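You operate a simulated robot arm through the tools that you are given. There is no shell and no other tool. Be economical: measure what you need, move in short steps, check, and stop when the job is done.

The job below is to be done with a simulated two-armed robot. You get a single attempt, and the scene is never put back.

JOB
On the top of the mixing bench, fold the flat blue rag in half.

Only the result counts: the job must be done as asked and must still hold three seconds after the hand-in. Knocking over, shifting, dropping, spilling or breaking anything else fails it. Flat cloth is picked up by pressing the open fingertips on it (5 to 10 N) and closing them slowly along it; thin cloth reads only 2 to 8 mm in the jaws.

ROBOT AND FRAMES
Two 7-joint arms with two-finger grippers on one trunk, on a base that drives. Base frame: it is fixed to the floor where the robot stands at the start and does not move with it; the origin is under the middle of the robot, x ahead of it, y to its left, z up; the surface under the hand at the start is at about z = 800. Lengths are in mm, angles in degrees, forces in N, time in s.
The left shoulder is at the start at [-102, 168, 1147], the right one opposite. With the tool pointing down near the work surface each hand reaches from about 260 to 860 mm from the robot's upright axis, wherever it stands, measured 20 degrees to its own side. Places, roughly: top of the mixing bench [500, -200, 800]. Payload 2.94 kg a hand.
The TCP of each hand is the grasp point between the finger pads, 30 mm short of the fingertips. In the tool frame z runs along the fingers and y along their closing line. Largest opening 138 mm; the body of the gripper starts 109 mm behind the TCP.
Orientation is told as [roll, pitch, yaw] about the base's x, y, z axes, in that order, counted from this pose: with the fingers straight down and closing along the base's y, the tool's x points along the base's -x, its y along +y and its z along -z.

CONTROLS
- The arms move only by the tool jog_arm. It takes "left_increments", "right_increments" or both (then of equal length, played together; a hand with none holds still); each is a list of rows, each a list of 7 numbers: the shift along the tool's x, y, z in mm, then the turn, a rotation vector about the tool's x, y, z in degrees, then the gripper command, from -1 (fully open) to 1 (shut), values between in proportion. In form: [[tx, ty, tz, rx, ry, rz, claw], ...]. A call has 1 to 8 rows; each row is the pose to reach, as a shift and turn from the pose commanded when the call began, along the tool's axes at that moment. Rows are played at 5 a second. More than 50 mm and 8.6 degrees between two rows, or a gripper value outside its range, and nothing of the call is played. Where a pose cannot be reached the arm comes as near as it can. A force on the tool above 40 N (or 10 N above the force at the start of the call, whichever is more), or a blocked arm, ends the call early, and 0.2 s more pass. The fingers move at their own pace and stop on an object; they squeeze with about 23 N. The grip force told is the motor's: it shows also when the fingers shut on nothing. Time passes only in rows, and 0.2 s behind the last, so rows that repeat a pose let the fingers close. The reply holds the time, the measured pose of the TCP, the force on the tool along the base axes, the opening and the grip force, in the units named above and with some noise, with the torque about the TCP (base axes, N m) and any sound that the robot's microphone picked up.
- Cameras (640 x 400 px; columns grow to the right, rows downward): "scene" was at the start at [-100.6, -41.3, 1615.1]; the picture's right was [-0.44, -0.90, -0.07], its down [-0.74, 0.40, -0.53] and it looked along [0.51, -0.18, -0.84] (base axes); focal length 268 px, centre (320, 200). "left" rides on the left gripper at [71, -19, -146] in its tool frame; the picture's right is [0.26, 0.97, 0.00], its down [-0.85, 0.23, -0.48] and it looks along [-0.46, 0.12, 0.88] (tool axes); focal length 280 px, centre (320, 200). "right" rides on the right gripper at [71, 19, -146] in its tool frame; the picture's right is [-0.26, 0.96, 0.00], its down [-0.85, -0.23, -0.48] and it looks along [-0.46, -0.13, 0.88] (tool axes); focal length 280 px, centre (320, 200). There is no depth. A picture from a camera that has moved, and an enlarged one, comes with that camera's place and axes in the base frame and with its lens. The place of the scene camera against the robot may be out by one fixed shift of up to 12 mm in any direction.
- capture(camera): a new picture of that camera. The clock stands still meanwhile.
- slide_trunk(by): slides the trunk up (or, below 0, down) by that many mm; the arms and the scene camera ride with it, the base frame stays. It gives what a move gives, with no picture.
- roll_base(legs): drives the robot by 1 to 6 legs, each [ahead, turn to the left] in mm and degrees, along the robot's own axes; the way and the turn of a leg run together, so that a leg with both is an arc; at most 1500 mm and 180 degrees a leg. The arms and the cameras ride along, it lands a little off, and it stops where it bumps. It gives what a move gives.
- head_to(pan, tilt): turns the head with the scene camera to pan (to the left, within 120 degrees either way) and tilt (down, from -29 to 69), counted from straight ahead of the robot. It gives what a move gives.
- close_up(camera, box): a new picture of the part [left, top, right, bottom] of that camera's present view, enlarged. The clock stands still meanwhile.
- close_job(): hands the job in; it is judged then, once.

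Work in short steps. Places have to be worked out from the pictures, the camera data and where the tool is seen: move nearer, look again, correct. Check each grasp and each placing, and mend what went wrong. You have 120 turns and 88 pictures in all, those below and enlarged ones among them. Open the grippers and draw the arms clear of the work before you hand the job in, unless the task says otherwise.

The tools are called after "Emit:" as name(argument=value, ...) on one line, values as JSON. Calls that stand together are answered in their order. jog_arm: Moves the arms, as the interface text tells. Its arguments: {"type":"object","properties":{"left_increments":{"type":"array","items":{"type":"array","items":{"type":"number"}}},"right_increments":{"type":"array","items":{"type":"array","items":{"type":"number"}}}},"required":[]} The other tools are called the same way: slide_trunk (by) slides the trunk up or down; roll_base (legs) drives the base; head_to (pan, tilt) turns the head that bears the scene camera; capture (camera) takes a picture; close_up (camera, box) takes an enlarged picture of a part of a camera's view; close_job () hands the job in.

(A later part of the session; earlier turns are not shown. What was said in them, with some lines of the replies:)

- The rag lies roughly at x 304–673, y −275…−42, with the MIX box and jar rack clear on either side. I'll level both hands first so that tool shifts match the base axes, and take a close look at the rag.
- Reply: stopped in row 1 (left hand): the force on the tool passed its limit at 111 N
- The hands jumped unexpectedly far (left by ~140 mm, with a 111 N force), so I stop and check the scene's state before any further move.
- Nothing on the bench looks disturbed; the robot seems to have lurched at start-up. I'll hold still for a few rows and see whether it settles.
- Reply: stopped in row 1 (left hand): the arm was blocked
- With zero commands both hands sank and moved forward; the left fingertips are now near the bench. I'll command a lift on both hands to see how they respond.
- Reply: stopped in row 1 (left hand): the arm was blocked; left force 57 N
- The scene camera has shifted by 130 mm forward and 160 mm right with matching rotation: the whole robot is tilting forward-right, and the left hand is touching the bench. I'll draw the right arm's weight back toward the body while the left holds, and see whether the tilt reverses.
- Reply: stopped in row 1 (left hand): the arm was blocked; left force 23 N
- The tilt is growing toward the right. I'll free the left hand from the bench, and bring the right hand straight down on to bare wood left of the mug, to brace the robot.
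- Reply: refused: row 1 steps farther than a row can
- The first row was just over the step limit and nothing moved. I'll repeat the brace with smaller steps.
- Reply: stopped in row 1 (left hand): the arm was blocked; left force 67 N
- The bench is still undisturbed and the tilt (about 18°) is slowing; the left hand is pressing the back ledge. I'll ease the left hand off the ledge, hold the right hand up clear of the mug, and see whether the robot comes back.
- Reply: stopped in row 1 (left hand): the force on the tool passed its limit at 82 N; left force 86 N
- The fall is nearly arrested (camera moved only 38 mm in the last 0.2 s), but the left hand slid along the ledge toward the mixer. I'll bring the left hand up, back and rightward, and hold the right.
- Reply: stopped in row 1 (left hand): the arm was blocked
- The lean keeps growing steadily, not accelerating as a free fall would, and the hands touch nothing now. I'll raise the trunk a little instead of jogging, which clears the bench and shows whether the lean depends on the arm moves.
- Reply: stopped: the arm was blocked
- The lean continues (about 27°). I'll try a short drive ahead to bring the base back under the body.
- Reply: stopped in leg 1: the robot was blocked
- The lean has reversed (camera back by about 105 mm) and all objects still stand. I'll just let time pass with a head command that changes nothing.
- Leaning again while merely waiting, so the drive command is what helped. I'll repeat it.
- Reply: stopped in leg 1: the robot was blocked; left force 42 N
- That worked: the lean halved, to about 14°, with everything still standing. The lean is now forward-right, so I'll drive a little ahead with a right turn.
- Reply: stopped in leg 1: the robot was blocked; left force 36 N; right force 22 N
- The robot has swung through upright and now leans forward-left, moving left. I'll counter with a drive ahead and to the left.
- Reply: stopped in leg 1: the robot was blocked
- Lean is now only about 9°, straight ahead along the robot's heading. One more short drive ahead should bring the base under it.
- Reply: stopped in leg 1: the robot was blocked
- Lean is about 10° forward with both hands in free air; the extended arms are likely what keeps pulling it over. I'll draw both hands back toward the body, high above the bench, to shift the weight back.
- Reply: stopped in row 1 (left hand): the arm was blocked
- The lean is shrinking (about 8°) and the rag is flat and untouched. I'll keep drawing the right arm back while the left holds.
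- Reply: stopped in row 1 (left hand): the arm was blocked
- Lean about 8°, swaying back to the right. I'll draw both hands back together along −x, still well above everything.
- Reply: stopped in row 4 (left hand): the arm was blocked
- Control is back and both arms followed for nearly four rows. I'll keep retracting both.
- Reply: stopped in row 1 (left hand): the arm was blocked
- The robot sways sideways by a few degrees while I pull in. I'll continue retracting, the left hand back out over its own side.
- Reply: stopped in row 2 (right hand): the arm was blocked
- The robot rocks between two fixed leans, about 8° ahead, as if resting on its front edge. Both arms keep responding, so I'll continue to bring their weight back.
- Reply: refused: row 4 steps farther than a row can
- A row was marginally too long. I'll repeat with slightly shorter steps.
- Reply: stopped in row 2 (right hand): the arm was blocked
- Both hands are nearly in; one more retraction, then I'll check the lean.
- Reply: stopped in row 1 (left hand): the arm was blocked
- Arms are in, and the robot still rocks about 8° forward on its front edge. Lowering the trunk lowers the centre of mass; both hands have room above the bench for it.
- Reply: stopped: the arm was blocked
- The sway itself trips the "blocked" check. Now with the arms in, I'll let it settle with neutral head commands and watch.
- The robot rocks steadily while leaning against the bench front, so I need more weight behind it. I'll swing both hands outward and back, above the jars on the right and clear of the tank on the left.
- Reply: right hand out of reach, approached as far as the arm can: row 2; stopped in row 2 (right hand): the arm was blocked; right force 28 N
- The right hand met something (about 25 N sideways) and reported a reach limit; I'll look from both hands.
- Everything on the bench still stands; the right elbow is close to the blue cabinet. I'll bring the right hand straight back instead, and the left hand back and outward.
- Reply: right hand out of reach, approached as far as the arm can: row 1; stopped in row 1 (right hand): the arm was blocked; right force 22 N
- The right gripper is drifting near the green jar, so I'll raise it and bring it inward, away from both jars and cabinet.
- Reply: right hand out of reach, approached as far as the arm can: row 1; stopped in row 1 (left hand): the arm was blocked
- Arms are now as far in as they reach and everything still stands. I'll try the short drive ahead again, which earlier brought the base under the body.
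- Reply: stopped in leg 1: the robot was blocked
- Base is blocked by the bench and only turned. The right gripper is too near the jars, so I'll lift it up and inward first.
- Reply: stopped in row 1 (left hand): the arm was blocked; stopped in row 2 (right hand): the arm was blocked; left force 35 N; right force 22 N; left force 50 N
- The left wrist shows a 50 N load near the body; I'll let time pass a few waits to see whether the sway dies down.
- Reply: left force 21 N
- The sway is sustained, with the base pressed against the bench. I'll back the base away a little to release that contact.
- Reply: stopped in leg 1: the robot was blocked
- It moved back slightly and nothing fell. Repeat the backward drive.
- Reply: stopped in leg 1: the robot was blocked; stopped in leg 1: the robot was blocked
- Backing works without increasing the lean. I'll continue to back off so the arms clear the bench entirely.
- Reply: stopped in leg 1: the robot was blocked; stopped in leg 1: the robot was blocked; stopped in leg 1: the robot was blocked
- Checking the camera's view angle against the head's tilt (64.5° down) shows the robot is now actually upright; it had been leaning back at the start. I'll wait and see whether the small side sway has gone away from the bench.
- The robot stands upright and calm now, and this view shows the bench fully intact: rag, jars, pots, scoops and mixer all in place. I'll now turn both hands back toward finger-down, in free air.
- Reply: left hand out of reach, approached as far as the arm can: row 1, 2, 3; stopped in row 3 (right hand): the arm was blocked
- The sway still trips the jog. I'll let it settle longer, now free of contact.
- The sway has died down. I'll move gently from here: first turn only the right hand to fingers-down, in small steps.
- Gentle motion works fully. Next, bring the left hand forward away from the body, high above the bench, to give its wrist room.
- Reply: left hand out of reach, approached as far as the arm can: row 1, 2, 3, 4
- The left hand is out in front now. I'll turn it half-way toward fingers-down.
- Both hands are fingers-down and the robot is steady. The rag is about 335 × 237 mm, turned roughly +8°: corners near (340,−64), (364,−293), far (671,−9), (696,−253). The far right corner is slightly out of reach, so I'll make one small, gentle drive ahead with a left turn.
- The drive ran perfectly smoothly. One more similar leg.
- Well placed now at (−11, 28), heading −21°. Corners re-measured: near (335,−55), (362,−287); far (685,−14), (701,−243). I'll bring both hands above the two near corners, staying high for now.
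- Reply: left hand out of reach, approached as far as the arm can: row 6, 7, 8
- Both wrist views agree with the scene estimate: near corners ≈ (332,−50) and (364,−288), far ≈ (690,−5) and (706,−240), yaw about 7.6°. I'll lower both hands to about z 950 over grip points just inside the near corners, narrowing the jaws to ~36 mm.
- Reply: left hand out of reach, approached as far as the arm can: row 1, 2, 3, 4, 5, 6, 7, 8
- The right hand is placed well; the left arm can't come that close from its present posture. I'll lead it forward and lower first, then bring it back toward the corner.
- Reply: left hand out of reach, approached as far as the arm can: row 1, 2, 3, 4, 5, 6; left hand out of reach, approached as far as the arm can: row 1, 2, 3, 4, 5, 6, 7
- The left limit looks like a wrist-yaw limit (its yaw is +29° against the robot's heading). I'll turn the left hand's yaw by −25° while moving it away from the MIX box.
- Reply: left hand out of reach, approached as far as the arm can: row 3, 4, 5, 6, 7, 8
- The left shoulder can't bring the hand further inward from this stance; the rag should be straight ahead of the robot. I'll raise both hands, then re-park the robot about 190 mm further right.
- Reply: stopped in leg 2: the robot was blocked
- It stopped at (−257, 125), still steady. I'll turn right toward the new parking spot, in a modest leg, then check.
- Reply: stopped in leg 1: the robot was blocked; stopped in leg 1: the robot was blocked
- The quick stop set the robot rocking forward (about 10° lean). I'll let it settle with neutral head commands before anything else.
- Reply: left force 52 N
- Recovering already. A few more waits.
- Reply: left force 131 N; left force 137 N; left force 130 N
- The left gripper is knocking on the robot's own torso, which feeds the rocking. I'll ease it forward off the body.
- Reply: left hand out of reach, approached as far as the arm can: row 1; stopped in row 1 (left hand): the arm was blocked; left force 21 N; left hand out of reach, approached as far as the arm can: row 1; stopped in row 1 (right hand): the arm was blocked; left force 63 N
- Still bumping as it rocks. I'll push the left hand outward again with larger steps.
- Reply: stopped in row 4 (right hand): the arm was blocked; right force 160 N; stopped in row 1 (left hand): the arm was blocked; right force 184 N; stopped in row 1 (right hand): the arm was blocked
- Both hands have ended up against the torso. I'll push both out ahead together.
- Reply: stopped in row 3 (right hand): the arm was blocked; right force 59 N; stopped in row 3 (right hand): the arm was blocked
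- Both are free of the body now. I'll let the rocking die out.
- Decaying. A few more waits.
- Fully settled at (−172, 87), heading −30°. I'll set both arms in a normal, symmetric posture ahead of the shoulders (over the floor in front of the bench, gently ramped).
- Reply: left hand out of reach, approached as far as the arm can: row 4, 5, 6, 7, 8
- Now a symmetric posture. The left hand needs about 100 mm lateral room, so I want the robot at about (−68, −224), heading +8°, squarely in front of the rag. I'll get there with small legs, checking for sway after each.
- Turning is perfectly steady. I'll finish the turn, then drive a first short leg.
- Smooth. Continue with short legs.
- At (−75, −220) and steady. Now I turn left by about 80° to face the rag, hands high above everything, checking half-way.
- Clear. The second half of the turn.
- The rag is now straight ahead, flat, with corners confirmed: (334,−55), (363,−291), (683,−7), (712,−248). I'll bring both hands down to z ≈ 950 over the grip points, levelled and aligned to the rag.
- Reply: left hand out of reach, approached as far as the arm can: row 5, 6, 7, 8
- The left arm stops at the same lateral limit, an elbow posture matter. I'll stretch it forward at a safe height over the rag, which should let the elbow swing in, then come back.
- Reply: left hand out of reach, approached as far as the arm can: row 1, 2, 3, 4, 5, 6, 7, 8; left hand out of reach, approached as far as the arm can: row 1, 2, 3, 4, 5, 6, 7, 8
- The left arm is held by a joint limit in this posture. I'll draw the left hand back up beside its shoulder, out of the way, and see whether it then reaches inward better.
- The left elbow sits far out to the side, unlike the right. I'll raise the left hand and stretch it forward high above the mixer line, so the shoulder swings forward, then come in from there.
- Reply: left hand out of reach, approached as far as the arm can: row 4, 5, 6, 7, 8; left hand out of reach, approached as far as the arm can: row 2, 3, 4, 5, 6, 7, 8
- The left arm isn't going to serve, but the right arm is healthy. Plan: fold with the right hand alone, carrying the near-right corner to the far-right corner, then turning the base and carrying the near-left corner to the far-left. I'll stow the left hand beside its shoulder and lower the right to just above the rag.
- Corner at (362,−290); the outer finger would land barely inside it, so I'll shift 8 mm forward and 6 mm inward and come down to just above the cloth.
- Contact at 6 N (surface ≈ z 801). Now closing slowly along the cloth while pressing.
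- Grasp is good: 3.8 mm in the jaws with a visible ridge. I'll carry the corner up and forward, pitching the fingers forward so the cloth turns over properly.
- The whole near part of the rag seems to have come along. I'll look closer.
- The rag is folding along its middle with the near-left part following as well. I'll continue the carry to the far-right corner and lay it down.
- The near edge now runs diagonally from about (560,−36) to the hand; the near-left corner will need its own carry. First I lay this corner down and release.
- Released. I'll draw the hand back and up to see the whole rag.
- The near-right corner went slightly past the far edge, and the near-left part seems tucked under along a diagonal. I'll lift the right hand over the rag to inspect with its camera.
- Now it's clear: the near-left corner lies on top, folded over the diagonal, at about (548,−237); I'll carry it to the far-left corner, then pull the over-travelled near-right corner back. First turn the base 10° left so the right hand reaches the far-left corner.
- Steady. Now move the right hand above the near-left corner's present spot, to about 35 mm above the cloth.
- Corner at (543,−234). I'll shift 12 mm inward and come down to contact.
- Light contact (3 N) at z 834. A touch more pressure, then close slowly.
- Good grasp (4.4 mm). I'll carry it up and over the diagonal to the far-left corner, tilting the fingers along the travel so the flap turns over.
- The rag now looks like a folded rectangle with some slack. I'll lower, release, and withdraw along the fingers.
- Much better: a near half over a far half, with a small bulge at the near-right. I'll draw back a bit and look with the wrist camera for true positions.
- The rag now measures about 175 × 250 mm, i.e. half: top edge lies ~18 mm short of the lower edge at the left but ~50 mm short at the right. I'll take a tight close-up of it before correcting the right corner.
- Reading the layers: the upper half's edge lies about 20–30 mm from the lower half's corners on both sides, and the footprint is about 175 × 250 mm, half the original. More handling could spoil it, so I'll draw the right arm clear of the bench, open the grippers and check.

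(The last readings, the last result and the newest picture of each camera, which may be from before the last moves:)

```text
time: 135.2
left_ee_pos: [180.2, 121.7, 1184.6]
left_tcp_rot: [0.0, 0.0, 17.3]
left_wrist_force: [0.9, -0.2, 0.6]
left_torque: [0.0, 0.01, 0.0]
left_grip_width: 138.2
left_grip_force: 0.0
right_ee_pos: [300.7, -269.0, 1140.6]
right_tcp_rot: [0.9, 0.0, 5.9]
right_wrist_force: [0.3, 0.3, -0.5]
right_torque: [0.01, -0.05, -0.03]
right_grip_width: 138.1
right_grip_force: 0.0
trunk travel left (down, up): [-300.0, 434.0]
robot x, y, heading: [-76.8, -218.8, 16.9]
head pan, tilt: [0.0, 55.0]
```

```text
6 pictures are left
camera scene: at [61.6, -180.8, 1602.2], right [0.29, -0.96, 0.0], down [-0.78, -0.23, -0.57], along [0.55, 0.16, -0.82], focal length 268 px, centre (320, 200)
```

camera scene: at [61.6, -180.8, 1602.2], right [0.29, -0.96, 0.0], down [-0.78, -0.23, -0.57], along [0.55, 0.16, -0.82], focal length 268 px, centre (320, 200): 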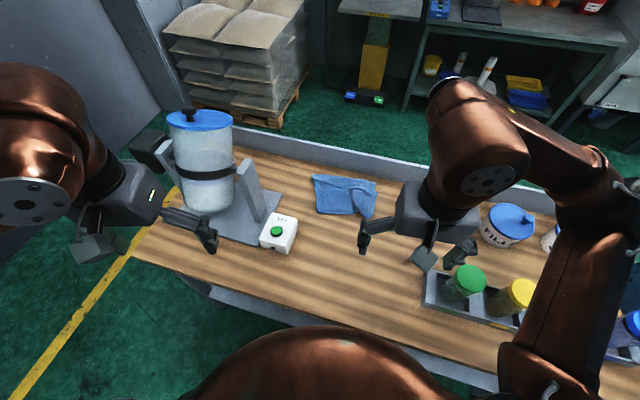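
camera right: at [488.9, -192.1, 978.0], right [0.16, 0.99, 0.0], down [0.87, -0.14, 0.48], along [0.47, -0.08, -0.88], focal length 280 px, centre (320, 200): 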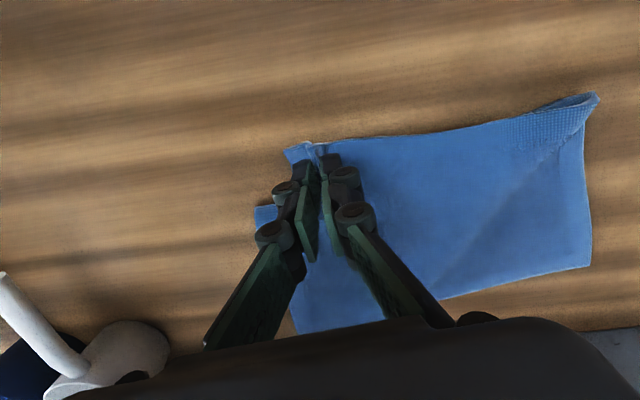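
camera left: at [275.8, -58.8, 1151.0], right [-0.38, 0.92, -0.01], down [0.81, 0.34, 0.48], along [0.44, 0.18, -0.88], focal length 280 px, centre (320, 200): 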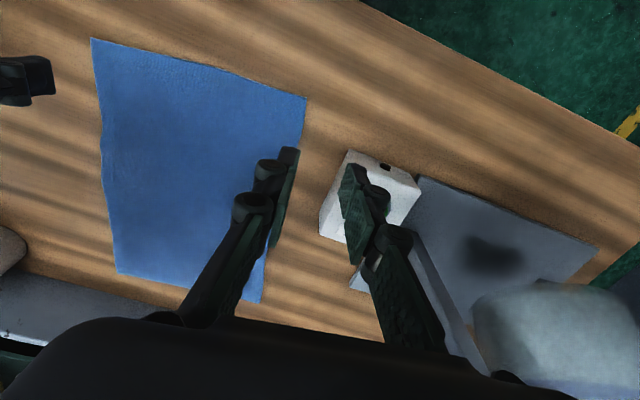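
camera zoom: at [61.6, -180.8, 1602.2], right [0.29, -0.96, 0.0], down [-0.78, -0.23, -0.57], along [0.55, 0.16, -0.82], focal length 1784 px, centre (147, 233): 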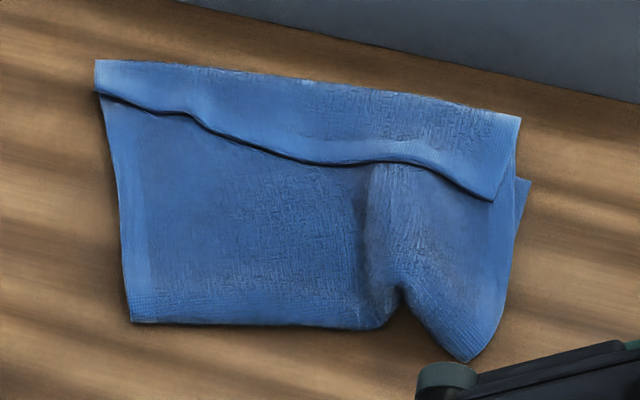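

The rag is folded over with its near corners lying within about 30 mm of the far ones, it covers half its original area, and everything else on the bench stands untouched. Grippers are open and both arms are clear and still, so I hand in.

Emit:
close_job()

```text
The job is handed in.
```

The blue rag is folded roughly in half on the mixing bench, but the fold is not clean. It now covers about 175 × 250 mm, down from about 350 × 240 mm.

- **Fold quality:** The near edge is turned back on top as a strip, about 20 mm wide at the left and 65 mm at the right. There is also a small bulge at the near-right of the fold. The right-hand corners lie within about 30 mm of each other. The lower left corner is hidden, so that side is an estimate of 20–50 mm.
- **Rag position:** The rag slid and turned a few centimetres on the bench while I folded it.
- **Robot tipping:** The robot tipped hard just after the start and rocked again later. During this the left hand pressed on the bench by the rag and pushed against the back ledge with 80–110 N. In the pictures nothing else on the bench fell or visibly moved, and the robot stood still at hand-in.
- **Left arm:** It could not reach the rag, so I did the folding with the right hand alone.

Both grippers are open and both hands were raised clear of the rag at hand-in.
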